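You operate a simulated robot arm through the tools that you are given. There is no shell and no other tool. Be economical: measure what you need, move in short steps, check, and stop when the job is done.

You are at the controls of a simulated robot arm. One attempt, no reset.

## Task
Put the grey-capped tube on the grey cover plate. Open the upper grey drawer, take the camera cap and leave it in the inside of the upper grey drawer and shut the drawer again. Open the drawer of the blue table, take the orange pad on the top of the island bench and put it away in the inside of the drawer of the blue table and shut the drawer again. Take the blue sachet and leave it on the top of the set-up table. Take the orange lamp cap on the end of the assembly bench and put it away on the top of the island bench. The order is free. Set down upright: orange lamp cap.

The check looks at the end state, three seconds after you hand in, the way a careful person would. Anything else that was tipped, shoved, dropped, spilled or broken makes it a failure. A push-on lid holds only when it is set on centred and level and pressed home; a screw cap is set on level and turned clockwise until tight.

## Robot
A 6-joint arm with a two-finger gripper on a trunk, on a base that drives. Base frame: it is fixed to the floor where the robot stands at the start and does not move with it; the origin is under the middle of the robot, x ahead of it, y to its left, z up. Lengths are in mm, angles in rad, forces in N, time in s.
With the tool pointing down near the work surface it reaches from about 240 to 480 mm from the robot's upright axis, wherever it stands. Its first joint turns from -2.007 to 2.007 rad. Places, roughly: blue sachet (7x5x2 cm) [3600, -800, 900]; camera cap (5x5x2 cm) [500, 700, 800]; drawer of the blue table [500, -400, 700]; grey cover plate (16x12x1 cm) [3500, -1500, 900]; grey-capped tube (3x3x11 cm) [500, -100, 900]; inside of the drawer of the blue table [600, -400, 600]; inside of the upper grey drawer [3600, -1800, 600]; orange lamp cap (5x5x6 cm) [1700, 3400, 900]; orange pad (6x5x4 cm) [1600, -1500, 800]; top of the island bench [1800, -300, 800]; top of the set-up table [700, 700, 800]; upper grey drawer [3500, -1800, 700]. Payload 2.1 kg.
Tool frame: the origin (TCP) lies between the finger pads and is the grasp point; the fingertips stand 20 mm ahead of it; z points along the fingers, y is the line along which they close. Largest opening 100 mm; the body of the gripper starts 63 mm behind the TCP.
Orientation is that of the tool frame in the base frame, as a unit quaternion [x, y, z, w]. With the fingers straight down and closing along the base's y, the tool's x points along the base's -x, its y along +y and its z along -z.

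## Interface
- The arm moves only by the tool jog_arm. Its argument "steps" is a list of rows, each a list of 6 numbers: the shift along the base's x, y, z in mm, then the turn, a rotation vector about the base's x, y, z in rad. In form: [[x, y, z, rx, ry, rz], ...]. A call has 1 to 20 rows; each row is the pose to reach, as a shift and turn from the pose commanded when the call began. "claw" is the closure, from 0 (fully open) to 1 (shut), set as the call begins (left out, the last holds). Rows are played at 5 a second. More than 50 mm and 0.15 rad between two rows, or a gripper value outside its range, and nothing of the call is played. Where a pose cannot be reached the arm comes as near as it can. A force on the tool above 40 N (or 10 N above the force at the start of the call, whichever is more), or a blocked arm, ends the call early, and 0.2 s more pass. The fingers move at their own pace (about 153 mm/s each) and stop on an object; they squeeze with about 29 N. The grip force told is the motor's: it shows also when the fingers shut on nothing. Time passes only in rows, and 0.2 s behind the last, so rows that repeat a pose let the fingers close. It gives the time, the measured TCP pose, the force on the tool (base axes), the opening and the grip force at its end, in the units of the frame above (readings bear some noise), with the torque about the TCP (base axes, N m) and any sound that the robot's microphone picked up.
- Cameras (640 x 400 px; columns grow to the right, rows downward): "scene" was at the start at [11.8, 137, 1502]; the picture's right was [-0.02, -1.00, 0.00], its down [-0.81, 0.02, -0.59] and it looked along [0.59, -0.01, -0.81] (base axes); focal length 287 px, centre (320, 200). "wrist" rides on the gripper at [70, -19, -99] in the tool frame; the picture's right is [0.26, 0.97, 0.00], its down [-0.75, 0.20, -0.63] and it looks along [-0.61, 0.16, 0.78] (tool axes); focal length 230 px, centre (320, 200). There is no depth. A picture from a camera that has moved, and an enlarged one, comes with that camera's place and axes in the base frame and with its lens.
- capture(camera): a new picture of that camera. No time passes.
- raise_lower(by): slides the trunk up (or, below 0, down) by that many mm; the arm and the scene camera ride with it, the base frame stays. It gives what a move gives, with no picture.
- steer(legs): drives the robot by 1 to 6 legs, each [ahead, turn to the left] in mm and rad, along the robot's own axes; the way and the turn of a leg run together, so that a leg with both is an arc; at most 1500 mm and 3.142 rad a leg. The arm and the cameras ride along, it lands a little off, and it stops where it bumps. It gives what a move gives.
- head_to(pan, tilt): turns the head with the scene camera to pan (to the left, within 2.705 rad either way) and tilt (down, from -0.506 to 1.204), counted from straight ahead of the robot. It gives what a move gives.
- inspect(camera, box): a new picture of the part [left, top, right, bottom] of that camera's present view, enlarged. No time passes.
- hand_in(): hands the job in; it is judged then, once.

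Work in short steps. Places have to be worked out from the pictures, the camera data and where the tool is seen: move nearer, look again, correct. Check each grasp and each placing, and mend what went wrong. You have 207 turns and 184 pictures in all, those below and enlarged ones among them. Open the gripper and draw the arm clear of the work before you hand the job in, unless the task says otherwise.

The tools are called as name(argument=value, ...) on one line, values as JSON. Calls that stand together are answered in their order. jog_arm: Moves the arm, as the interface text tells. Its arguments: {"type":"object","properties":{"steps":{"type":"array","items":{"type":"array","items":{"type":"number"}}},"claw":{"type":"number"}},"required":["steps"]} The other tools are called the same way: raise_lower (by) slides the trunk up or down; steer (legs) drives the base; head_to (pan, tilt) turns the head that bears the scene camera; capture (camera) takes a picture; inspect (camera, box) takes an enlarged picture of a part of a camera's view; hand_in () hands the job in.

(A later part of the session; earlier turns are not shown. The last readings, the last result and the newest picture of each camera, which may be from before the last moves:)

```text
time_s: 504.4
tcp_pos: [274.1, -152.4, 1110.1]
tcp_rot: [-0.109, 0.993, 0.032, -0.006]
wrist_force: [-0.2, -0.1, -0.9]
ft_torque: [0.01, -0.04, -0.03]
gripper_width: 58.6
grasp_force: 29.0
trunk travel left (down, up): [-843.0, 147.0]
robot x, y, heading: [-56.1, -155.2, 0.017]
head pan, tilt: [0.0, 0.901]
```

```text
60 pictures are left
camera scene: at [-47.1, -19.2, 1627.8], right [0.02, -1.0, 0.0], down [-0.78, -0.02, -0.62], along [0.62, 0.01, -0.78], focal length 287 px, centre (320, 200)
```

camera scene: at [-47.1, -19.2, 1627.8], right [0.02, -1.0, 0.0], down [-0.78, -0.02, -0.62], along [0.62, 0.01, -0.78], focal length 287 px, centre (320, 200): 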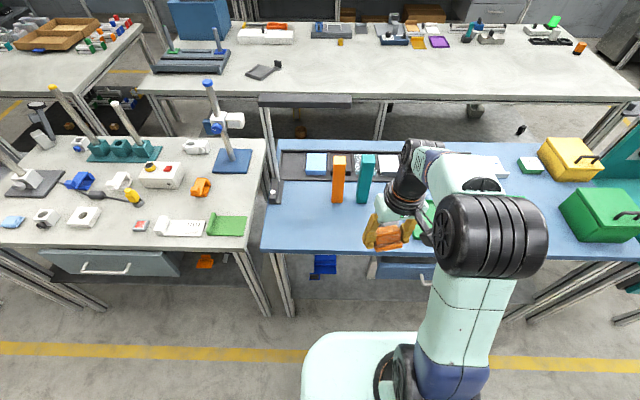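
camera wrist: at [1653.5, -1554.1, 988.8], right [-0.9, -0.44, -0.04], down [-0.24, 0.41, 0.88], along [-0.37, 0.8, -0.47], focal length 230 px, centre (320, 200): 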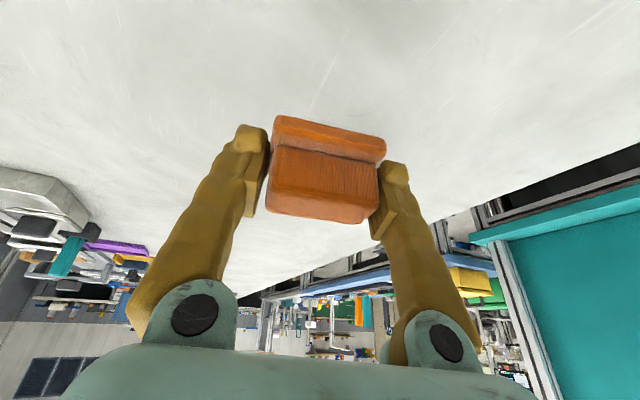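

Temporarily set the pad on the free blue-table area near (455,-110): drive up 105 mm, re-tilt to level the pad and lower.

steer(legs=[[0, -0.017], [105, 0]])

jog_arm(steps=[[15, 8, -30, 0.018, -0.078, 0], [30, 16, -60, 0.036, -0.156, 0], [45, 24, -90, 0.054, -0.234, 0], [60, 34, -120, 0.072, -0.312, 0], [76, 42, -150, 0.089, -0.39, 0], [76, 42, -190, 0.089, -0.39, 0], [76, 42, -230, 0.089, -0.39, 0], [76, 42, -262, 0.089, -0.39, 0]])

capture(camera="wrist")

```text
time_s: 505.9
tcp_pos: [371.3, -157.9, 1113.4]
tcp_rot: [-0.1, 0.994, 0.031, -0.001]
wrist_force: [-0.4, -0.1, -1.1]
ft_torque: [0.04, -0.06, 0.01]
gripper_width: 58.2
grasp_force: 29.3
trunk travel left (down, up): [-843.0, 147.0]
robot x, y, heading: [47.6, -156.1, 0.007]
head pan, tilt: [0.0, 0.901]
```

```text
time_s: 507.7
tcp_pos: [455.8, -114.0, 846.6]
tcp_rot: [-0.105, 0.974, 0.056, 0.191]
wrist_force: [0.0, 1.2, 0.2]
ft_torque: [-0.01, 0.01, 0.02]
gripper_width: 58.6
grasp_force: 29.2
out of reach, approached as far as the arm can: row 5
trunk travel left (down, up): [-843.0, 147.0]
robot x, y, heading: [46.3, -157.4, 0.006]
head pan, tilt: [0.0, 0.901]
```

```text
59 pictures are left
camera wrist: at [361.7, -159.2, 909.5], right [-0.45, 0.89, -0.03], down [0.41, 0.24, 0.88], along [0.79, 0.38, -0.47], focal length 230 px, centre (320, 200)
```

wrist: 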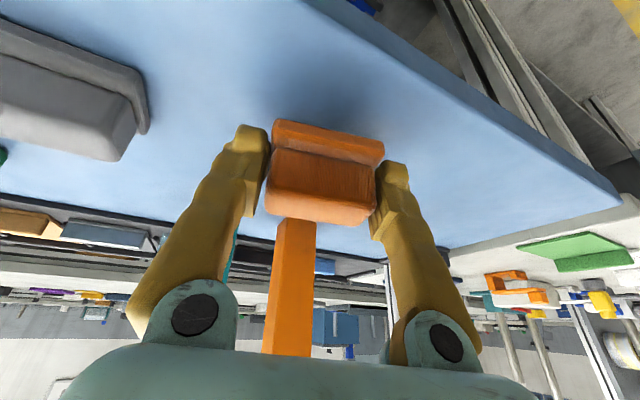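

Level and nearly down. Lower to contact.

jog_arm(steps=[[0, 0, -6, 0, 0, 0], [0, 0, -12, 0, 0, 0], [0, 0, -15, 0, 0, 0]])

jog_arm(steps=[[0, 0, -2, 0, 0, 0], [0, 0, -4, 0, 0, 0]])

```text
time_s: 508.5
tcp_pos: [456.0, -115.1, 832.9]
tcp_rot: [-0.105, 0.974, 0.055, 0.192]
wrist_force: [0.0, 0.7, -1.3]
ft_torque: [0.03, 0.01, 0.03]
gripper_width: 58.2
grasp_force: 29.3
trunk travel left (down, up): [-843.0, 147.0]
robot x, y, heading: [46.2, -160.9, 0.003]
head pan, tilt: [0.0, 0.901]
```

```text
time_s: 509.1
tcp_pos: [455.9, -114.0, 830.0]
tcp_rot: [-0.104, 0.974, 0.055, 0.192]
wrist_force: [-0.1, -0.5, -0.7]
ft_torque: [0.0, -0.03, 0.02]
gripper_width: 58.4
grasp_force: 28.9
trunk travel left (down, up): [-843.0, 147.0]
robot x, y, heading: [48.0, -156.8, 0.007]
head pan, tilt: [0.0, 0.901]
```

jog_arm(steps=[[0, 0, -2, 0, 0, 0], [0, 0, -4, 0, 0, 0], [0, 0, -6, 0, 0, 0]])

```text
time_s: 509.9
tcp_pos: [455.9, -115.3, 825.8]
tcp_rot: [-0.105, 0.974, 0.056, 0.194]
wrist_force: [0.5, 2.6, 14.9]
ft_torque: [-0.4, 0.06, 0.03]
gripper_width: 58.6
grasp_force: 29.4
trunk travel left (down, up): [-843.0, 147.0]
robot x, y, heading: [47.2, -156.1, 0.007]
head pan, tilt: [0.0, 0.901]
```

Contact (15 N). Release and rise; TCP at release (456,-115,826) is my re-grasp pose.

jog_arm(steps=[[0, 0, 1, 0, 0, 0], [0, 0, 1, 0, 0, 0], [0, 0, 1, 0, 0, 0], [0, 0, 40, 0, 0, 0], [-10, 0, 85, 0, 0, 0], [-25, -15, 125, 0, 0, 0], [-40, -30, 160, 0, 0, 0], [-55, -40, 200, 0, 0, 0], [-70, -42, 245, 0, 0, 0], [-85, -42, 285, 0, 0, 0]], claw=0)

capture(camera="wrist")

```text
time_s: 512.1
tcp_pos: [368.0, -159.7, 1108.1]
tcp_rot: [-0.104, 0.974, 0.055, 0.192]
wrist_force: [0.2, -1.5, -0.2]
ft_torque: [-0.04, 0.0, 0.0]
gripper_width: 100.1
grasp_force: 0.1
trunk travel left (down, up): [-843.0, 147.0]
robot x, y, heading: [46.3, -157.2, 0.003]
head pan, tilt: [0.0, 0.901]
```

```text
58 pictures are left
camera wrist: at [275.4, -204.3, 1169.8], right [-0.45, 0.89, -0.03], down [0.4, 0.24, 0.88], along [0.8, 0.38, -0.47], focal length 230 px, centre (320, 200)
```

wrist: 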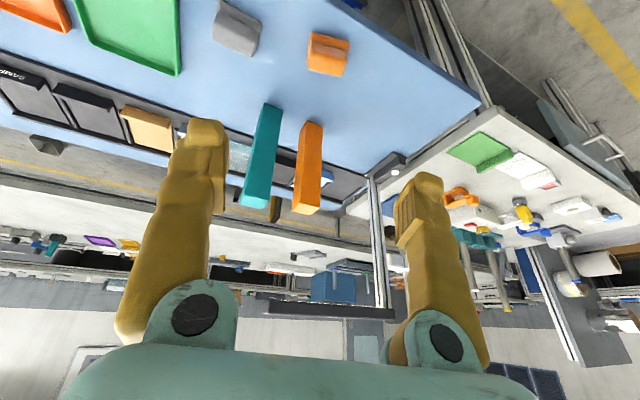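

Pad rests on the table. Now shift the robot back and right to face the blue drawer (handle ≈ y -416).

steer(legs=[[-180, 0], [0, -1.571], [230, 0], [0, 1.571]])

jog_arm(steps=[[8, -2, 0, 0.102, -0.052, -0.079], [16, -4, 0, 0.205, -0.105, -0.159], [24, -6, 0, 0.307, -0.157, -0.238], [32, -8, 0, 0.409, -0.21, -0.317], [40, -10, 0, 0.512, -0.262, -0.396], [48, -12, 0, 0.614, -0.315, -0.476], [56, -14, 0, 0.717, -0.367, -0.555], [64, -16, 0, 0.819, -0.42, -0.634], [72, -18, 0, 0.921, -0.472, -0.714], [80, -20, 0, 1.024, -0.525, -0.793], [88, -22, 0, 1.126, -0.577, -0.872], [96, -24, 0, 1.228, -0.63, -0.951], [104, -26, 0, 1.331, -0.682, -1.031], [108, -28, 0, 1.433, -0.735, -1.11]])

capture(camera="scene")

```text
time_s: 522.7
tcp_pos: [176.5, -409.2, 1106.4]
tcp_rot: [-0.075, 0.977, 0.049, 0.194]
wrist_force: [0.4, -0.2, -0.3]
ft_torque: [0.05, 0.03, -0.01]
gripper_width: 99.9
grasp_force: 0.0
trunk travel left (down, up): [-843.0, 147.0]
robot x, y, heading: [-145.9, -386.2, -0.063]
head pan, tilt: [0.0, 0.901]
```

```text
time_s: 525.7
tcp_pos: [283.1, -437.0, 1108.0]
tcp_rot: [0.521, 0.49, 0.507, 0.482]
wrist_force: [-0.4, -0.6, 0.5]
ft_torque: [-0.02, 0.0, -0.02]
gripper_width: 100.0
grasp_force: 0.0
out of reach, approached as far as the arm can: row 8, 9, 10, 11, 12
trunk travel left (down, up): [-843.0, 147.0]
robot x, y, heading: [-144.2, -383.3, -0.06]
head pan, tilt: [0.0, 0.901]
```

```text
57 pictures are left
camera scene: at [-122.8, -249.1, 1627.6], right [-0.06, -1.0, 0.0], down [-0.78, 0.05, -0.62], along [0.62, -0.04, -0.78], focal length 287 px, centre (320, 200)
```

scene: 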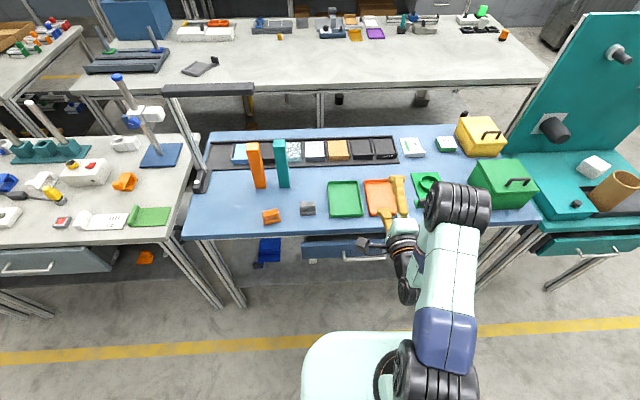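

Straighten, back 50 mm, lower to about z≈700 and look at the handle.

steer(legs=[[0, 0.06], [-50, 0]])

raise_lower(by=-400)

capture(camera="wrist")

capture(camera="scene")

```text
time_s: 527.0
tcp_pos: [246.0, -411.5, 1103.7]
tcp_rot: [0.509, 0.507, 0.518, 0.464]
wrist_force: [-0.3, -0.5, 0.1]
ft_torque: [0.01, 0.01, 0.04]
gripper_width: 100.1
grasp_force: 0.0
trunk travel left (down, up): [-843.0, 147.0]
robot x, y, heading: [-194.1, -388.3, -0.001]
head pan, tilt: [0.0, 0.901]
```

```text
time_s: 530.9
tcp_pos: [236.8, -410.9, 707.7]
tcp_rot: [0.505, 0.506, 0.521, 0.466]
wrist_force: [0.0, -0.3, 0.4]
ft_torque: [0.0, -0.01, 0.02]
gripper_width: 100.2
grasp_force: 0.1
trunk travel left (down, up): [-443.0, 547.0]
robot x, y, heading: [-196.3, -388.1, -0.002]
head pan, tilt: [0.0, 0.901]
```

```text
56 pictures are left
camera wrist: at [134.6, -345.4, 694.3], right [0.01, 0.2, 0.98], down [-0.58, -0.79, 0.17], along [0.81, -0.57, 0.11], focal length 230 px, centre (320, 200)
```

wrist: 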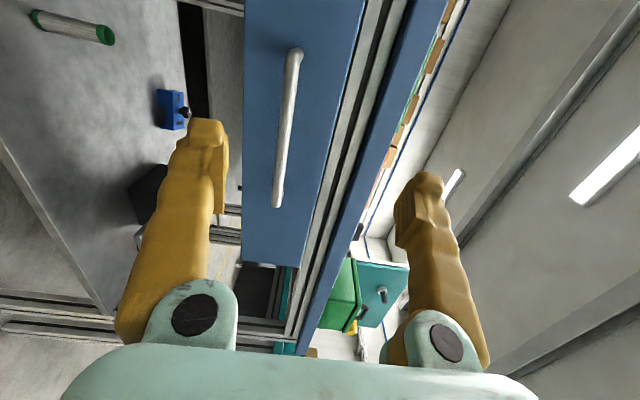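

```text
55 pictures are left
camera scene: at [-181.2, -248.8, 1227.7], right [0.0, -1.0, 0.0], down [-0.78, 0.0, -0.62], along [0.62, 0.0, -0.78], focal length 287 px, centre (320, 200)
```

scene: 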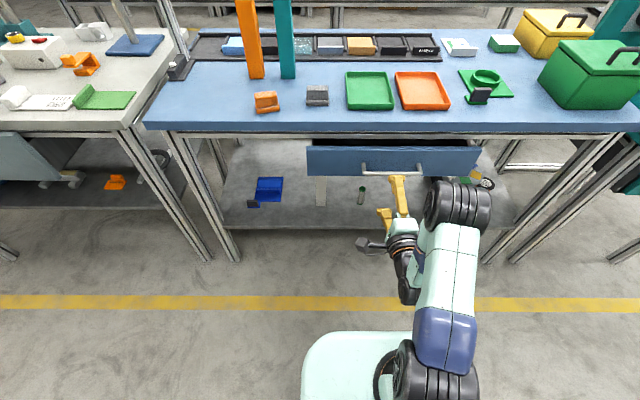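

Bar located: x≈361, y −361…−523, z≈673. Lower 35 mm and drive in 143 mm with open fingers.

raise_lower(by=-35)

steer(legs=[[143, 0]])

capture(camera="wrist")

```text
time_s: 531.6
tcp_pos: [237.0, -412.0, 672.3]
tcp_rot: [0.506, 0.506, 0.521, 0.465]
wrist_force: [0.7, 0.6, -0.2]
ft_torque: [0.02, 0.02, 0.0]
gripper_width: 100.1
grasp_force: 0.0
trunk travel left (down, up): [-408.0, 582.0]
robot x, y, heading: [-198.0, -387.3, 0.0]
head pan, tilt: [0.0, 0.901]
```

```text
time_s: 533.1
tcp_pos: [378.1, -409.8, 674.5]
tcp_rot: [0.503, 0.506, 0.521, 0.469]
wrist_force: [-22.2, 0.1, 10.7]
ft_torque: [-0.44, -0.59, -0.02]
gripper_width: 100.2
grasp_force: 0.1
trunk travel left (down, up): [-408.0, 582.0]
robot x, y, heading: [-50.6, -389.6, -0.0]
head pan, tilt: [0.0, 0.901]
stopped in leg 1: the force on the tool passed its limit at 70 N (the readings are from after the stop); the commanded pose is now the measured one
```

```text
54 pictures are left
camera wrist: at [275.8, -344.9, 661.2], right [0.01, 0.21, 0.98], down [-0.58, -0.79, 0.17], along [0.81, -0.57, 0.12], focal length 230 px, centre (320, 200)
```

wrist: 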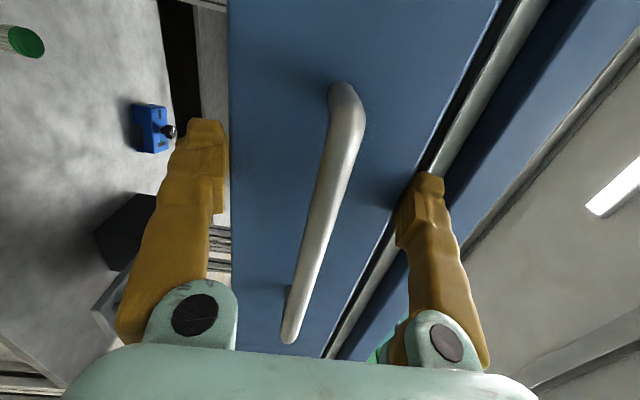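

Tips touch the drawer front and the bar lies between the fingers. Back off 3 mm and close.

steer(legs=[[-4, 0]])

jog_arm(steps=[[0, 0, 0, 0, 0, 0], [0, 0, 0, 0, 0, 0], [0, 0, 0, 0, 0, 0], [0, 0, 0, 0, 0, 0]], claw=1)

capture(camera="wrist")

```text
time_s: 533.9
tcp_pos: [376.2, -410.1, 675.7]
tcp_rot: [0.503, 0.505, 0.522, 0.469]
wrist_force: [2.8, 0.8, 27.2]
ft_torque: [-0.74, -0.34, 0.16]
gripper_width: 100.4
grasp_force: 0.0
trunk travel left (down, up): [-408.0, 582.0]
robot x, y, heading: [-50.8, -387.4, 0.002]
head pan, tilt: [0.0, 0.901]
```

```text
time_s: 534.9
tcp_pos: [376.9, -410.0, 674.6]
tcp_rot: [0.502, 0.504, 0.522, 0.469]
wrist_force: [1.1, 1.5, 12.9]
ft_torque: [-1.03, -1.66, -0.18]
gripper_width: 100.2
grasp_force: 45.1
trunk travel left (down, up): [-408.0, 582.0]
robot x, y, heading: [-52.1, -387.6, -0.007]
head pan, tilt: [0.0, 0.901]
```

```text
53 pictures are left
camera wrist: at [275.4, -345.0, 660.8], right [0.0, 0.21, 0.98], down [-0.58, -0.79, 0.17], along [0.81, -0.57, 0.12], focal length 230 px, centre (320, 200)
```

wrist: 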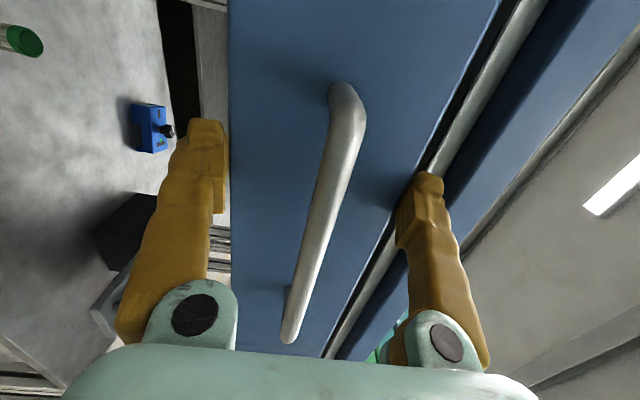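

The open fingers straddle the whole shallow drawer front. Reopen, back off 45 mm, pre-close to 45 mm, then re-enter around just the bar.

jog_arm(steps=[[0, 0, 0, 0, 0, 0], [0, 0, 0, 0, 0, 0]], claw=0)

steer(legs=[[-55, 0]])

jog_arm(steps=[[0, 0, 0, 0, 0, 0], [0, 0, 0, 0, 0, 0]], claw=0.5)

capture(camera="wrist")

```text
time_s: 535.5
tcp_pos: [377.0, -411.2, 675.7]
tcp_rot: [0.503, 0.505, 0.522, 0.468]
wrist_force: [2.2, 0.4, 20.5]
ft_torque: [-0.6, 0.04, 0.03]
gripper_width: 100.4
grasp_force: 0.5
trunk travel left (down, up): [-408.0, 582.0]
robot x, y, heading: [-55.2, -388.3, 0.001]
head pan, tilt: [0.0, 0.901]
```

```text
time_s: 536.4
tcp_pos: [322.7, -410.0, 675.5]
tcp_rot: [0.503, 0.505, 0.522, 0.469]
wrist_force: [-0.1, 4.3, 17.3]
ft_torque: [-0.54, -0.52, 0.05]
gripper_width: 100.4
grasp_force: 0.3
trunk travel left (down, up): [-408.0, 582.0]
robot x, y, heading: [-102.6, -388.2, 0.004]
head pan, tilt: [0.0, 0.901]
```

```text
time_s: 537.0
tcp_pos: [324.7, -409.3, 675.9]
tcp_rot: [0.502, 0.505, 0.523, 0.469]
wrist_force: [0.8, 2.5, 8.9]
ft_torque: [-0.8, -1.2, 0.14]
gripper_width: 99.9
grasp_force: 44.3
trunk travel left (down, up): [-408.0, 582.0]
robot x, y, heading: [-106.4, -388.3, 0.001]
head pan, tilt: [0.0, 0.901]
```

```text
52 pictures are left
camera wrist: at [221.7, -344.8, 660.7], right [0.0, 0.21, 0.98], down [-0.58, -0.79, 0.17], along [0.81, -0.57, 0.12], focal length 230 px, centre (320, 200)
```

wrist: 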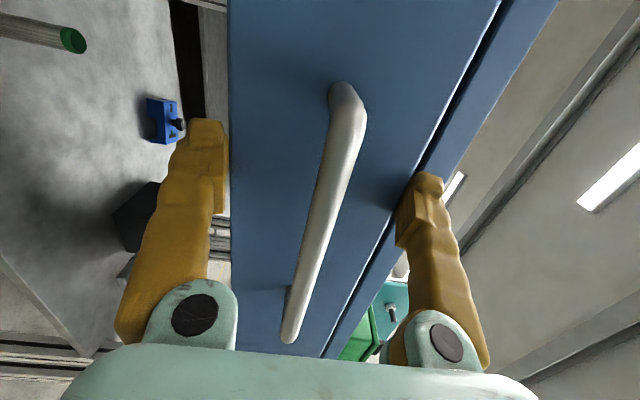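

The squeeze actually holds the drawer front, and the drawer came along 54 mm. I use this grip to pull it open another 125 mm.

steer(legs=[[-125, 0]])

capture(camera="scene")

```text
time_s: 538.3
tcp_pos: [199.7, -408.4, 675.2]
tcp_rot: [0.502, 0.506, 0.522, 0.469]
wrist_force: [0.3, 1.4, 16.1]
ft_torque: [-1.62, 0.05, -0.13]
gripper_width: 100.1
grasp_force: 44.8
trunk travel left (down, up): [-408.0, 582.0]
robot x, y, heading: [-229.2, -388.2, 0.001]
head pan, tilt: [0.0, 0.901]
```

```text
51 pictures are left
camera scene: at [-218.8, -247.7, 1192.7], right [0.0, -1.0, 0.0], down [-0.78, 0.0, -0.62], along [0.62, 0.0, -0.78], focal length 287 px, centre (320, 200)
```

scene: 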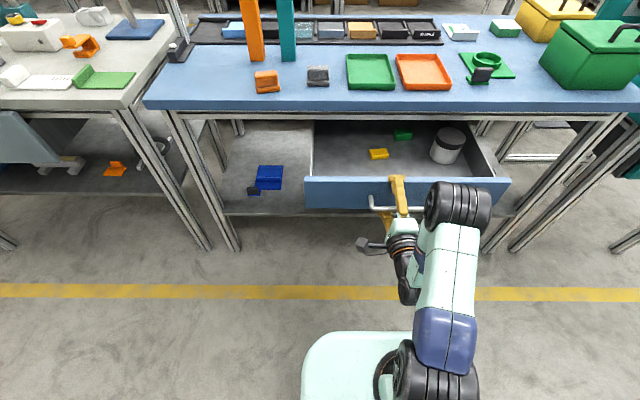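

Drawer is open ~180 mm. Open the fingers and check the residual force.

jog_arm(steps=[[0, 0, 0, 0, 0, 0], [0, 0, 2, 0, 0, 0], [0, 0, 2, 0, 0, 0]], claw=0)

inspect(camera="scene", box=[290, 100, 530, 250])

```text
time_s: 539.1
tcp_pos: [202.0, -411.1, 676.2]
tcp_rot: [0.502, 0.507, 0.522, 0.468]
wrist_force: [-1.1, 3.8, -7.9]
ft_torque: [-0.67, -0.63, -0.01]
gripper_width: 100.2
grasp_force: 0.3
trunk travel left (down, up): [-408.0, 582.0]
robot x, y, heading: [-231.3, -384.5, 0.003]
head pan, tilt: [0.0, 0.901]
```

```text
2.67 times, centred on (410, 175) of scene
camera zoom: at [-215.8, -247.7, 1192.4], right [0.0, -1.0, 0.0], down [-0.78, 0.0, -0.62], along [0.62, 0.0, -0.78], focal length 765 px, centre (80, 267)
```

zoom: 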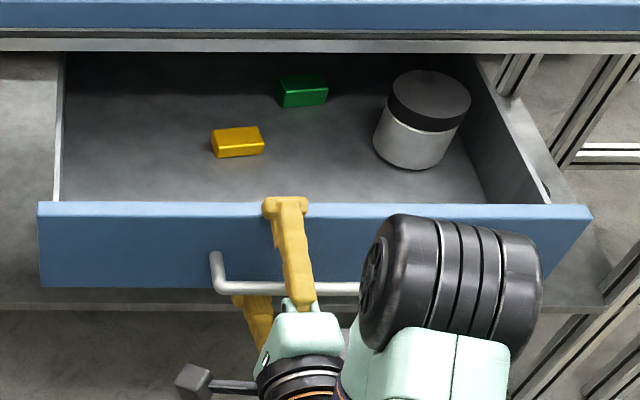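

Top finger overlaps the face edge. Balance the force with -0.7 mm and back out gently.

jog_arm(steps=[[0, 0, -0.7, 0, 0, 0], [0, 0, -0.7, 0, 0, 0]])

steer(legs=[[-50, 0]])

capture(camera="scene")

```text
time_s: 539.7
tcp_pos: [202.8, -410.1, 675.1]
tcp_rot: [0.502, 0.507, 0.522, 0.468]
wrist_force: [-0.6, 5.2, -5.4]
ft_torque: [-0.52, 0.39, 0.26]
gripper_width: 100.4
grasp_force: 0.1
trunk travel left (down, up): [-408.0, 582.0]
robot x, y, heading: [-231.4, -385.9, 0.002]
head pan, tilt: [0.0, 0.901]
```

```text
time_s: 540.6
tcp_pos: [153.4, -409.5, 675.1]
tcp_rot: [0.503, 0.507, 0.521, 0.467]
wrist_force: [-0.4, 6.4, -8.8]
ft_torque: [-0.17, -0.38, 0.09]
gripper_width: 100.3
grasp_force: 0.2
trunk travel left (down, up): [-408.0, 582.0]
robot x, y, heading: [-282.2, -385.4, 0.001]
head pan, tilt: [0.0, 0.901]
```

```text
49 pictures are left
camera scene: at [-265.1, -247.4, 1192.4], right [0.0, -1.0, 0.0], down [-0.78, 0.0, -0.62], along [0.62, 0.0, -0.78], focal length 287 px, centre (320, 200)
```

scene: 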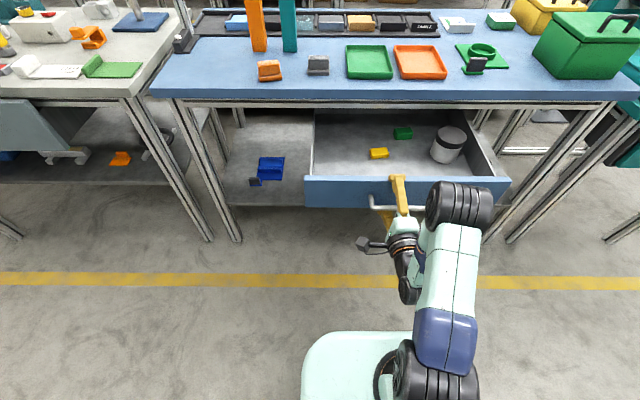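

Drawer is being dragged by the snug fingers; the tool has ~0.05 rad of roll making it bind. I straighten the roll/pitch and re-check force.

jog_arm(steps=[[0, 0, 0, -0.025, -0.012, 0], [0, 0, 0.5, -0.049, -0.023, 0], [0, 0, 0.5, -0.049, -0.023, 0]])

```text
time_s: 541.4
tcp_pos: [152.1, -409.1, 675.5]
tcp_rot: [0.486, 0.515, 0.515, 0.483]
wrist_force: [-1.2, 5.6, -13.2]
ft_torque: [0.25, 0.2, 0.09]
gripper_width: 100.1
grasp_force: 0.3
trunk travel left (down, up): [-408.0, 582.0]
robot x, y, heading: [-278.9, -389.2, -0.002]
head pan, tilt: [0.0, 0.901]
```

Roll is now upright; force -13 N means the lower finger presses up. Lower 1 mm and read.

jog_arm(steps=[[0, 0, -1, 0.01, 0, 0], [0, 0, -1, 0.01, 0, 0]])

```text
time_s: 542.0
tcp_pos: [153.4, -410.0, 674.8]
tcp_rot: [0.487, 0.512, 0.517, 0.483]
wrist_force: [-1.4, 5.9, -12.9]
ft_torque: [0.16, 0.19, 0.12]
gripper_width: 100.2
grasp_force: 0.0
trunk travel left (down, up): [-408.0, 582.0]
robot x, y, heading: [-281.8, -389.4, 0.003]
head pan, tilt: [0.0, 0.901]
```

Lower another 1.5 mm and shift slightly in y to release the side load.

jog_arm(steps=[[0, 0.5, -1, 0, 0, 0], [0, 1, -1.5, 0, 0, 0], [0, 1, -1.5, 0, 0, 0]])

```text
time_s: 542.8
tcp_pos: [152.8, -409.6, 675.4]
tcp_rot: [0.487, 0.51, 0.517, 0.484]
wrist_force: [1.1, -1.0, -5.8]
ft_torque: [-0.07, 0.03, -0.09]
gripper_width: 99.9
grasp_force: 0.1
trunk travel left (down, up): [-408.0, 582.0]
robot x, y, heading: [-278.2, -386.9, 0.002]
head pan, tilt: [0.0, 0.901]
```

Almost neutral. Lower 0.8 mm more, then test retreat of 25 mm.

jog_arm(steps=[[0, 0, -0.8, 0, 0, 0], [0, 0, -0.8, 0, 0, 0]])

steer(legs=[[-25, 0]])

capture(camera="wrist")

```text
time_s: 543.4
tcp_pos: [151.1, -409.0, 675.2]
tcp_rot: [0.487, 0.509, 0.519, 0.484]
wrist_force: [1.7, -2.9, 3.4]
ft_torque: [0.03, -0.04, -0.05]
gripper_width: 100.1
grasp_force: 0.0
trunk travel left (down, up): [-408.0, 582.0]
robot x, y, heading: [-280.9, -388.7, 0.005]
head pan, tilt: [0.0, 0.901]
```

```text
time_s: 544.2
tcp_pos: [126.8, -407.5, 674.8]
tcp_rot: [0.487, 0.51, 0.519, 0.484]
wrist_force: [-0.1, -1.3, 6.8]
ft_torque: [0.05, -0.08, 0.02]
gripper_width: 100.2
grasp_force: 0.1
trunk travel left (down, up): [-408.0, 582.0]
robot x, y, heading: [-299.8, -385.8, -0.0]
head pan, tilt: [0.0, 0.901]
```

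```text
48 pictures are left
camera wrist: at [24.6, -344.5, 655.8], right [-0.02, 0.25, 0.97], down [-0.58, -0.79, 0.19], along [0.81, -0.56, 0.16], focal length 230 px, centre (320, 200)
```

wrist: 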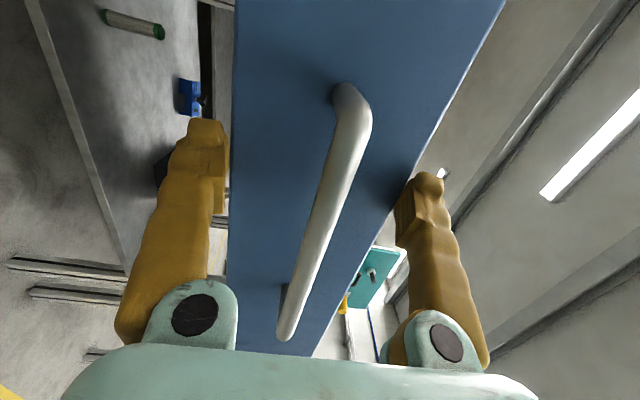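

It still follows. I push it back in 70 mm, zero the load, and then use a fast arm pull-out (inertia will hold the drawer).

steer(legs=[[70, 0]])

jog_arm(steps=[[0, 0, 0.4, 0, 0, 0], [0, 0, 0.4, 0, 0, 0]])

jog_arm(steps=[[-50, -2, 0, 0, 0, 0], [-90, -4, 0, 0, 0, 0]])

capture(camera="wrist")

```text
time_s: 545.2
tcp_pos: [196.5, -408.8, 673.9]
tcp_rot: [0.487, 0.51, 0.519, 0.483]
wrist_force: [1.2, -2.2, 5.6]
ft_torque: [0.07, 0.0, -0.02]
gripper_width: 100.3
grasp_force: 0.0
trunk travel left (down, up): [-408.0, 582.0]
robot x, y, heading: [-233.9, -383.3, -0.0]
head pan, tilt: [0.0, 0.901]
```

```text
time_s: 545.8
tcp_pos: [197.3, -408.3, 675.4]
tcp_rot: [0.487, 0.51, 0.519, 0.484]
wrist_force: [-0.1, -1.6, 1.3]
ft_torque: [0.0, -0.03, -0.05]
gripper_width: 100.1
grasp_force: 0.0
trunk travel left (down, up): [-408.0, 582.0]
robot x, y, heading: [-234.1, -383.8, 0.0]
head pan, tilt: [0.0, 0.901]
```

```text
time_s: 546.1
tcp_pos: [183.3, -409.7, 674.4]
tcp_rot: [0.475, 0.507, 0.528, 0.488]
wrist_force: [-0.3, 3.4, 12.6]
ft_torque: [-0.22, -0.12, 0.18]
gripper_width: 99.9
grasp_force: 0.3
out of reach, approached as far as the arm can: row 1
trunk travel left (down, up): [-408.0, 582.0]
robot x, y, heading: [-235.8, -384.6, 0.004]
head pan, tilt: [0.0, 0.901]
stopped in row 1: the force on the tool passed its limit at 49 N (the readings are from after the stop); the commanded pose is now the measured one
```

```text
47 pictures are left
camera wrist: at [81.4, -346.8, 652.3], right [-0.05, 0.25, 0.97], down [-0.58, -0.8, 0.17], along [0.81, -0.55, 0.19], focal length 230 px, centre (320, 200)
```

wrist: 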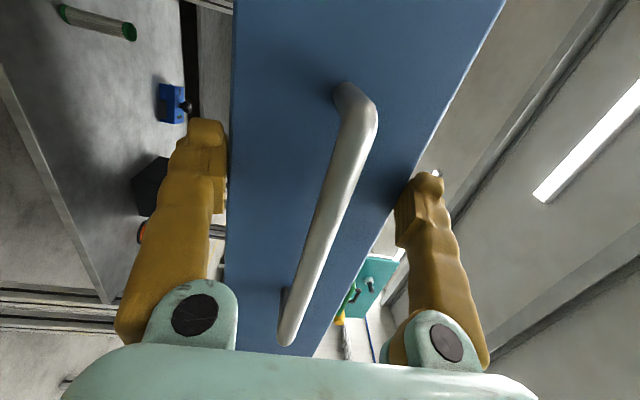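

I'll restore orientation and instead pull to the drawer's end stop, where the fingers must slip off.

jog_arm(steps=[[0, 0, 0, 0.003, 0.028, -0.014], [0, 0, 0.5, 0.003, 0.028, -0.014]])

steer(legs=[[-110, 0]])

capture(camera="scene")

```text
time_s: 546.8
tcp_pos: [183.9, -409.9, 674.9]
tcp_rot: [0.485, 0.509, 0.52, 0.485]
wrist_force: [1.0, 8.1, 28.1]
ft_torque: [-0.47, -0.16, 0.36]
gripper_width: 100.2
grasp_force: 0.4
out of reach, approached as far as the arm can: row 1, 2
trunk travel left (down, up): [-408.0, 582.0]
robot x, y, heading: [-235.0, -388.6, 0.008]
head pan, tilt: [0.0, 0.901]
```

```text
time_s: 547.5
tcp_pos: [178.6, -410.9, 674.7]
tcp_rot: [0.483, 0.508, 0.522, 0.486]
wrist_force: [-1.2, 0.8, 2.4]
ft_torque: [-0.07, -0.07, 0.03]
gripper_width: 100.2
grasp_force: 0.1
trunk travel left (down, up): [-408.0, 582.0]
robot x, y, heading: [-242.6, -389.1, 0.006]
head pan, tilt: [0.0, 0.901]
stopped in leg 1: the force on the tool passed its limit at 42 N (the readings are from after the stop); the commanded pose is now the measured one
```

```text
46 pictures are left
camera scene: at [-230.3, -248.4, 1192.5], right [0.01, -1.0, 0.0], down [-0.78, -0.01, -0.62], along [0.62, 0.0, -0.78], focal length 287 px, centre (320, 200)
```

scene: 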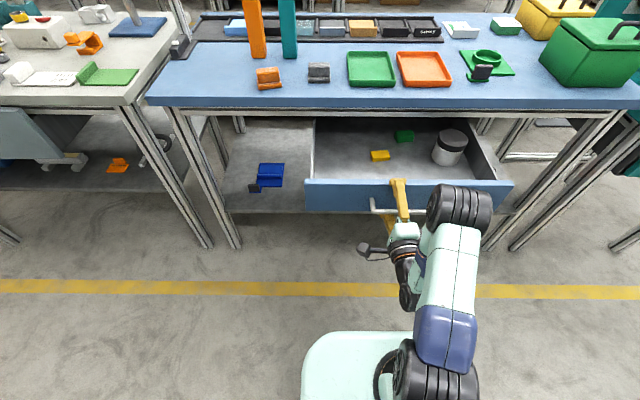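

The controller re-zeroed and the load is now just ~2 N. Try backing out again.

steer(legs=[[-40, 0]])

inspect(camera="scene", box=[290, 110, 530, 260])

```text
time_s: 548.4
tcp_pos: [139.4, -412.3, 675.9]
tcp_rot: [0.484, 0.506, 0.521, 0.487]
wrist_force: [0.4, 3.3, 2.7]
ft_torque: [-0.14, 0.0, 0.05]
gripper_width: 100.1
grasp_force: 0.1
trunk travel left (down, up): [-408.0, 582.0]
robot x, y, heading: [-282.1, -387.4, 0.005]
head pan, tilt: [0.0, 0.901]
```

```text
2.67 times, centred on (410, 185) of scene
camera zoom: at [-270.2, -248.2, 1192.6], right [0.01, -1.0, 0.0], down [-0.78, 0.0, -0.62], along [0.62, 0.0, -0.78], focal length 765 px, centre (80, 240)
```

zoom: 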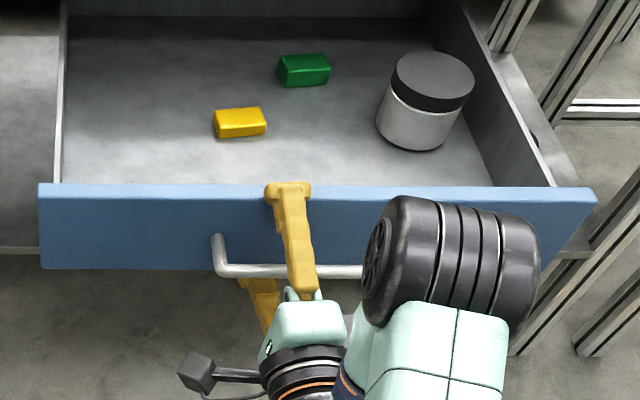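

The pads are hooked behind the face edges. Vertical straddle isn't affected by yaw, so I slide the fingers sideways off the drawer's left end (y≈-212) by an arc turn of the base.

steer(legs=[[32, 0.28], [30, 0.3]])

capture(camera="scene")

```text
time_s: 550.7
tcp_pos: [141.5, -158.7, 674.5]
tcp_rot: [0.318, 0.625, 0.639, 0.317]
wrist_force: [0.2, 0.2, -1.0]
ft_torque: [0.02, 0.0, -0.05]
gripper_width: 99.8
grasp_force: 0.1
trunk travel left (down, up): [-408.0, 582.0]
robot x, y, heading: [-223.4, -370.6, 0.585]
head pan, tilt: [0.0, 0.901]
```

```text
44 pictures are left
camera scene: at [-290.3, -247.0, 1192.7], right [0.55, -0.83, 0.0], down [-0.65, -0.43, -0.62], along [0.52, 0.34, -0.78], focal length 287 px, centre (320, 200)
```

scene: 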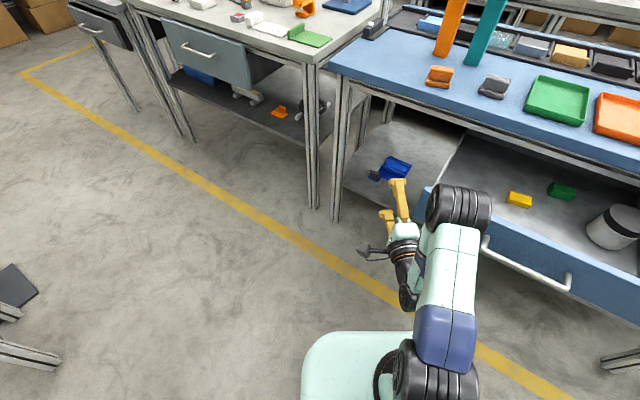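

Free. Raise the trunk, back away, and drive around to y≈45 to re-take the pad from the left of the open drawer.

raise_lower(by=432)

steer(legs=[[-80, 0], [0, 0.986], [462, 0], [0, -1.571]])

jog_arm(steps=[[-8, 2, 0, -0.105, 0.049, 0.076], [-16, 4, 0, -0.21, 0.099, 0.152], [-24, 6, 0, -0.315, 0.148, 0.227], [-32, 8, 0, -0.42, 0.198, 0.303], [-40, 10, 0, -0.525, 0.247, 0.379], [-48, 12, 0, -0.63, 0.297, 0.455], [-56, 14, 0, -0.735, 0.346, 0.53], [-64, 16, 0, -0.84, 0.396, 0.606], [-72, 18, 0, -0.944, 0.445, 0.682], [-80, 20, 0, -1.049, 0.495, 0.758], [-88, 22, 0, -1.154, 0.544, 0.834], [-96, 24, 0, -1.259, 0.594, 0.909], [-104, 26, 0, -1.364, 0.643, 0.985], [-104, 26, 0, -1.469, 0.693, 1.061]])

capture(camera="scene")

```text
refused: 432 is not a number from -400 to 400
```

```text
time_s: 560.5
tcp_pos: [123.2, 29.6, 674.6]
tcp_rot: [0.48, 0.511, 0.524, 0.484]
wrist_force: [0.2, -0.4, 0.4]
ft_torque: [0.0, -0.04, -0.02]
gripper_width: 99.9
grasp_force: 0.1
trunk travel left (down, up): [-408.0, 582.0]
robot x, y, heading: [-299.1, 49.0, 0.017]
head pan, tilt: [0.0, 0.901]
```

```text
time_s: 563.5
tcp_pos: [19.3, 56.3, 674.0]
tcp_rot: [-0.105, 0.975, 0.053, 0.187]
wrist_force: [-0.6, -0.6, 0.3]
ft_torque: [-0.02, -0.03, 0.02]
gripper_width: 99.8
grasp_force: 0.1
out of reach, approached as far as the arm can: row 1, 2, 3, 4, 5, 6, 7, 8, 9
trunk travel left (down, up): [-408.0, 582.0]
robot x, y, heading: [-301.6, 50.5, 0.019]
head pan, tilt: [0.0, 0.901]
```

```text
43 pictures are left
camera scene: at [-287.8, 186.7, 1192.7], right [0.02, -1.0, 0.0], down [-0.78, -0.01, -0.62], along [0.62, 0.01, -0.78], focal length 287 px, centre (320, 200)
```

scene: 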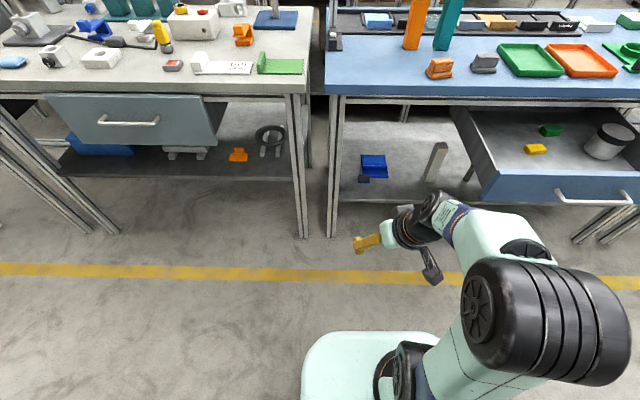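

All fine (only the raise was refused). Raise 400, drive forward, and move above the pad.

raise_lower(by=400)

steer(legs=[[0, -0.018], [345, 0]])

jog_arm(steps=[[10, -30, -15, 0, 0, 0], [20, -60, -35, 0, 0, 0], [30, -90, -55, 0, 0, 0], [45, -120, -75, 0, 0, 0], [60, -150, -95, 0, 0, 0], [75, -165, -130, 0, 0, 0]])

capture(camera="wrist")

```text
time_s: 567.3
tcp_pos: [18.7, 55.4, 1073.7]
tcp_rot: [-0.105, 0.975, 0.053, 0.186]
wrist_force: [-0.7, -0.3, -0.1]
ft_torque: [-0.04, 0.01, 0.03]
gripper_width: 99.8
grasp_force: 0.0
trunk travel left (down, up): [-808.0, 182.0]
robot x, y, heading: [-296.6, 48.9, 0.017]
head pan, tilt: [0.0, 0.901]
```

```text
time_s: 569.9
tcp_pos: [362.6, 47.7, 1074.1]
tcp_rot: [-0.095, 0.976, 0.051, 0.187]
wrist_force: [0.7, -0.4, -0.1]
ft_torque: [-0.01, 0.01, 0.02]
gripper_width: 99.9
grasp_force: 0.1
trunk travel left (down, up): [-808.0, 182.0]
robot x, y, heading: [44.2, 46.0, -0.005]
head pan, tilt: [0.0, 0.901]
```

```text
time_s: 571.3
tcp_pos: [436.9, -118.0, 946.3]
tcp_rot: [-0.095, 0.977, 0.052, 0.186]
wrist_force: [-0.3, -0.6, 0.4]
ft_torque: [0.01, 0.02, -0.03]
gripper_width: 99.8
grasp_force: 0.0
trunk travel left (down, up): [-808.0, 182.0]
robot x, y, heading: [44.9, 46.4, -0.007]
head pan, tilt: [0.0, 0.901]
```

```text
42 pictures are left
camera wrist: at [342.9, -161.1, 1009.2], right [-0.43, 0.9, -0.03], down [0.42, 0.23, 0.88], along [0.8, 0.37, -0.48], focal length 230 px, centre (320, 200)
```

wrist: 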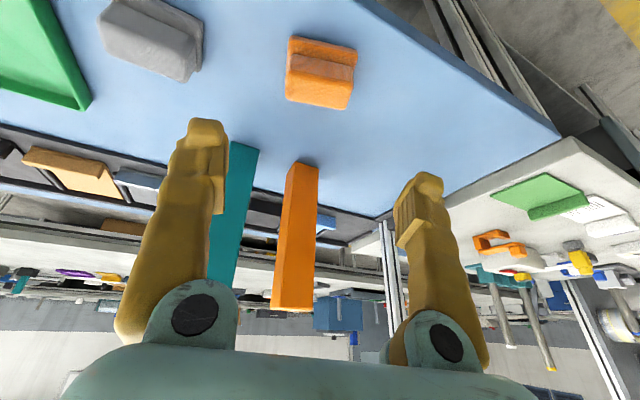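

Pad is where expected (457,-112). Descend and grasp.

jog_arm(steps=[[10, 2, -35, 0, 0, 0], [19, 4, -75, 0, 0, 0], [19, 4, -105, 0, 0, 0], [19, 4, -117, 0, 0, 0]])

jog_arm(steps=[[0, 0, 0, 0, 0, 0], [0, 0, 0, 0, 0, 0], [0, 0, 0, 0, 0, 0]], claw=1)

jog_arm(steps=[[0, 0, 40, 0, 0, 0], [-10, 10, 85, 0, 0, 0], [-25, 30, 125, 0, 0, 0], [-40, 60, 160, 0, 0, 0], [-55, 95, 190, 0, 0, 0], [-70, 130, 220, 0, 0, 0], [-90, 160, 250, 0, 0, 0]])

capture(camera="wrist")

```text
time_s: 572.3
tcp_pos: [459.5, -115.5, 827.7]
tcp_rot: [-0.093, 0.977, 0.052, 0.186]
wrist_force: [-0.4, -0.1, -0.5]
ft_torque: [0.0, -0.02, 0.02]
gripper_width: 99.9
grasp_force: 0.0
trunk travel left (down, up): [-808.0, 182.0]
robot x, y, heading: [44.5, 48.3, -0.001]
head pan, tilt: [0.0, 0.901]
```

```text
time_s: 573.1
tcp_pos: [458.1, -115.3, 828.7]
tcp_rot: [-0.095, 0.976, 0.052, 0.187]
wrist_force: [-0.1, -0.1, 0.2]
ft_torque: [-0.02, -0.02, -0.02]
gripper_width: 57.4
grasp_force: 28.9
trunk travel left (down, up): [-808.0, 182.0]
robot x, y, heading: [44.9, 46.3, -0.007]
head pan, tilt: [0.0, 0.901]
```

```text
time_s: 574.7
tcp_pos: [367.2, 49.7, 1078.0]
tcp_rot: [-0.095, 0.977, 0.051, 0.186]
wrist_force: [-0.9, -0.5, -0.6]
ft_torque: [-0.02, -0.03, 0.03]
gripper_width: 57.7
grasp_force: 28.7
trunk travel left (down, up): [-808.0, 182.0]
robot x, y, heading: [48.9, 45.2, -0.006]
head pan, tilt: [0.0, 0.901]
```

```text
41 pictures are left
camera wrist: at [274.5, 6.6, 1141.9], right [-0.43, 0.9, -0.04], down [0.42, 0.24, 0.88], along [0.8, 0.37, -0.48], focal length 230 px, centre (320, 200)
```

wrist: 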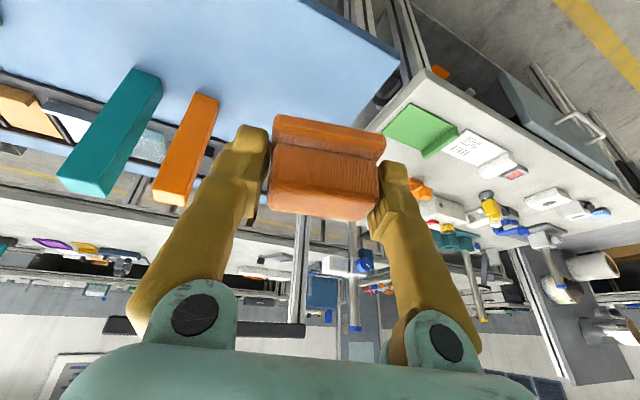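

Pad held. Drive back, shift to y≈-300 in front of the open drawer.

steer(legs=[[-345, 0], [0, -1.571], [345, 0], [0, 1.571]])

capture(camera="scene")

```text
time_s: 586.5
tcp_pos: [26.9, -293.5, 1077.6]
tcp_rot: [-0.093, 0.976, 0.051, 0.188]
wrist_force: [-0.3, 0.2, -0.8]
ft_torque: [0.01, -0.03, 0.0]
gripper_width: 56.7
grasp_force: 28.7
trunk travel left (down, up): [-808.0, 182.0]
robot x, y, heading: [-297.0, -294.3, -0.004]
head pan, tilt: [0.0, 0.901]
```

```text
40 pictures are left
camera scene: at [-284.2, -155.9, 1592.7], right [-0.01, -1.0, 0.0], down [-0.78, 0.0, -0.62], along [0.62, 0.0, -0.78], focal length 287 px, centre (320, 200)
```

scene: 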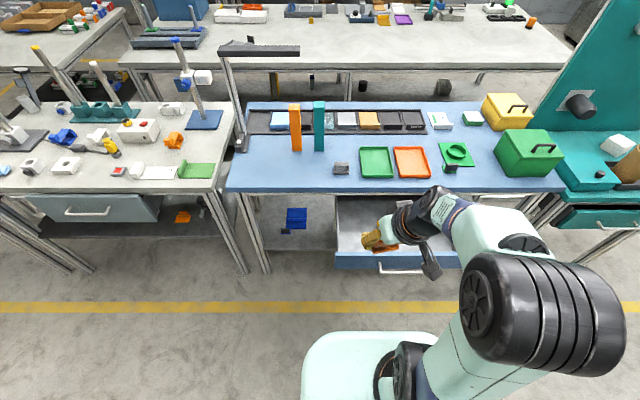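

Drawer front at x≈177, handle x≈134. Drive forward 155 mm, lower trunk 190, and extend over the drawer.

steer(legs=[[155, 0]])

raise_lower(by=-190)

jog_arm(steps=[[30, 0, -10, 0, 0, 0], [60, -2, -20, 0, 0, 0], [90, -4, -30, 0, 0, 0], [120, -5, -40, 0, 0, 0], [140, -5, -60, 0, 0, 0]])

capture(camera="wrist")

capture(camera="scene")

```text
time_s: 587.9
tcp_pos: [180.7, -296.3, 1077.5]
tcp_rot: [-0.093, 0.976, 0.051, 0.188]
wrist_force: [0.1, -0.9, -0.8]
ft_torque: [0.0, 0.0, 0.02]
gripper_width: 54.7
grasp_force: 28.8
trunk travel left (down, up): [-808.0, 182.0]
robot x, y, heading: [-140.8, -298.1, -0.01]
head pan, tilt: [0.0, 0.901]
```

```text
time_s: 589.9
tcp_pos: [182.7, -295.3, 888.3]
tcp_rot: [-0.094, 0.977, 0.051, 0.186]
wrist_force: [0.2, 0.1, -0.3]
ft_torque: [-0.02, 0.0, 0.03]
gripper_width: 54.5
grasp_force: 29.0
trunk travel left (down, up): [-618.0, 372.0]
robot x, y, heading: [-143.0, -294.5, -0.009]
head pan, tilt: [0.0, 0.901]
```

```text
time_s: 591.1
tcp_pos: [326.5, -301.6, 831.2]
tcp_rot: [-0.092, 0.977, 0.05, 0.187]
wrist_force: [-0.2, 0.7, -0.2]
ft_torque: [0.0, -0.01, 0.02]
gripper_width: 54.7
grasp_force: 29.1
trunk travel left (down, up): [-618.0, 372.0]
robot x, y, heading: [-143.7, -295.6, -0.007]
head pan, tilt: [0.0, 0.901]
```

```text
39 pictures are left
camera wrist: at [231.2, -344.3, 894.2], right [-0.43, 0.9, -0.03], down [0.42, 0.23, 0.88], along [0.8, 0.36, -0.48], focal length 230 px, centre (320, 200)
```

wrist: 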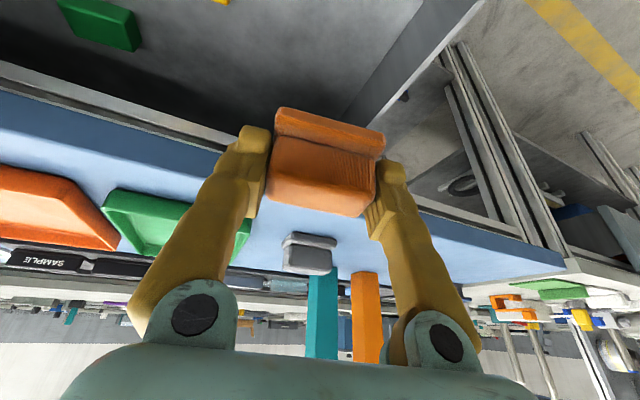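

```text
38 pictures are left
camera scene: at [-126.7, -157.0, 1402.7], right [-0.01, -1.0, 0.0], down [-0.78, 0.01, -0.62], along [0.62, -0.01, -0.78], focal length 287 px, centre (320, 200)
```

scene: 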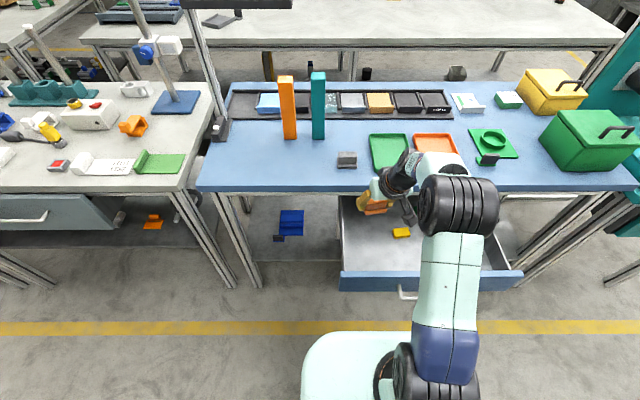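

Pad clear of the left wall and other contents. Shift to (312,-309) and descend to ~700.

jog_arm(steps=[[-8, -4, -30, 0, 0, 0], [-14, -8, -65, 0, 0, 0], [-14, -8, -100, 0, 0, 0], [-14, -8, -130, 0, 0, 0]])

capture(camera="wrist")

capture(camera="scene")

```text
time_s: 592.1
tcp_pos: [310.9, -308.1, 699.8]
tcp_rot: [-0.093, 0.977, 0.051, 0.186]
wrist_force: [0.7, -0.5, -0.4]
ft_torque: [0.0, 0.05, -0.01]
gripper_width: 54.4
grasp_force: 29.6
trunk travel left (down, up): [-618.0, 372.0]
robot x, y, heading: [-147.5, -292.7, -0.007]
head pan, tilt: [0.0, 0.901]
```

```text
37 pictures are left
camera wrist: at [216.7, -350.8, 762.2], right [-0.43, 0.9, -0.03], down [0.42, 0.23, 0.88], along [0.8, 0.36, -0.48], focal length 230 px, centre (320, 200)
```

wrist: 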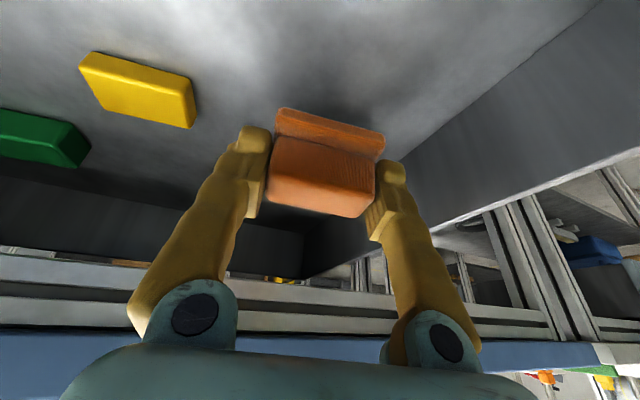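

```text
36 pictures are left
camera scene: at [-127.2, -157.2, 1402.7], right [-0.01, -1.0, 0.0], down [-0.78, 0.01, -0.62], along [0.62, 0.0, -0.78], focal length 287 px, centre (320, 200)
```

scene: 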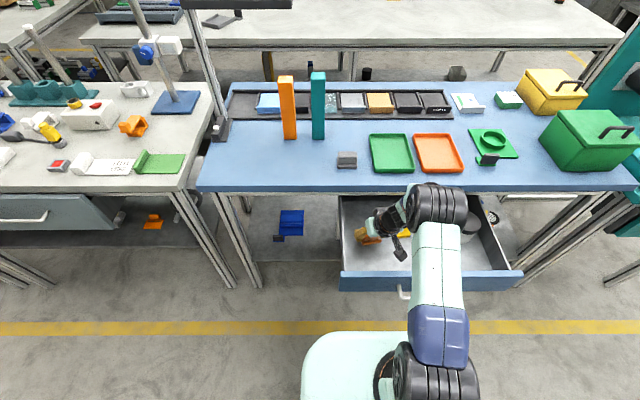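

Descend slowly to the floor.

jog_arm(steps=[[0, 0, -6, 0, 0, 0], [0, 0, -12, 0, 0, 0], [0, 0, -18, 0, 0, 0]])

jog_arm(steps=[[0, 0, -3, 0, 0, 0], [0, 0, -6, 0, 0, 0], [0, 0, -9, 0, 0, 0]])

jog_arm(steps=[[0, 0, -3, 0, 0, 0], [0, 0, -6, 0, 0, 0], [0, 0, -9, 0, 0, 0]])

capture(camera="wrist")

```text
time_s: 592.9
tcp_pos: [309.2, -308.7, 681.5]
tcp_rot: [-0.093, 0.976, 0.051, 0.188]
wrist_force: [-0.5, 0.1, -0.5]
ft_torque: [0.01, 0.02, -0.02]
gripper_width: 54.7
grasp_force: 28.7
trunk travel left (down, up): [-618.0, 372.0]
robot x, y, heading: [-147.6, -294.5, -0.006]
head pan, tilt: [0.0, 0.901]
```

```text
time_s: 593.7
tcp_pos: [308.0, -307.5, 671.8]
tcp_rot: [-0.093, 0.976, 0.051, 0.189]
wrist_force: [1.1, -0.6, 4.0]
ft_torque: [-0.18, 0.07, 0.04]
gripper_width: 54.3
grasp_force: 28.9
trunk travel left (down, up): [-618.0, 372.0]
robot x, y, heading: [-147.3, -300.7, -0.01]
head pan, tilt: [0.0, 0.901]
```

```text
time_s: 594.5
tcp_pos: [311.8, -307.3, 669.5]
tcp_rot: [-0.095, 0.975, 0.05, 0.195]
wrist_force: [0.5, 2.8, 29.3]
ft_torque: [-0.84, 0.39, 0.01]
gripper_width: 54.5
grasp_force: 29.5
trunk travel left (down, up): [-618.0, 372.0]
robot x, y, heading: [-143.7, -297.5, -0.004]
head pan, tilt: [0.0, 0.901]
stopped in row 3: the force on the tool passed its limit at 44 N (the readings are from after the stop); the commanded pose is now the measured one
```

```text
35 pictures are left
camera wrist: at [216.9, -350.2, 731.9], right [-0.43, 0.9, -0.04], down [0.41, 0.24, 0.88], along [0.81, 0.36, -0.47], focal length 230 px, centre (320, 200)
```

wrist: 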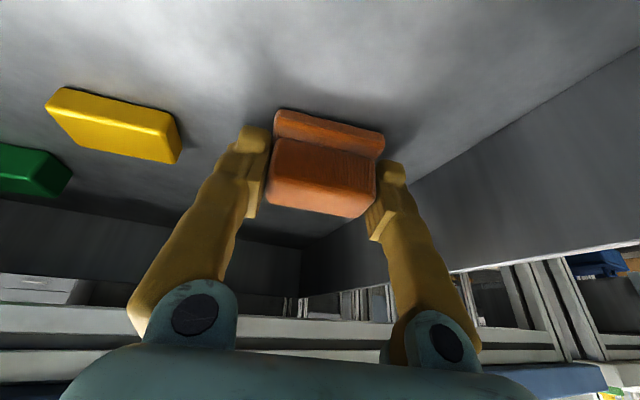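

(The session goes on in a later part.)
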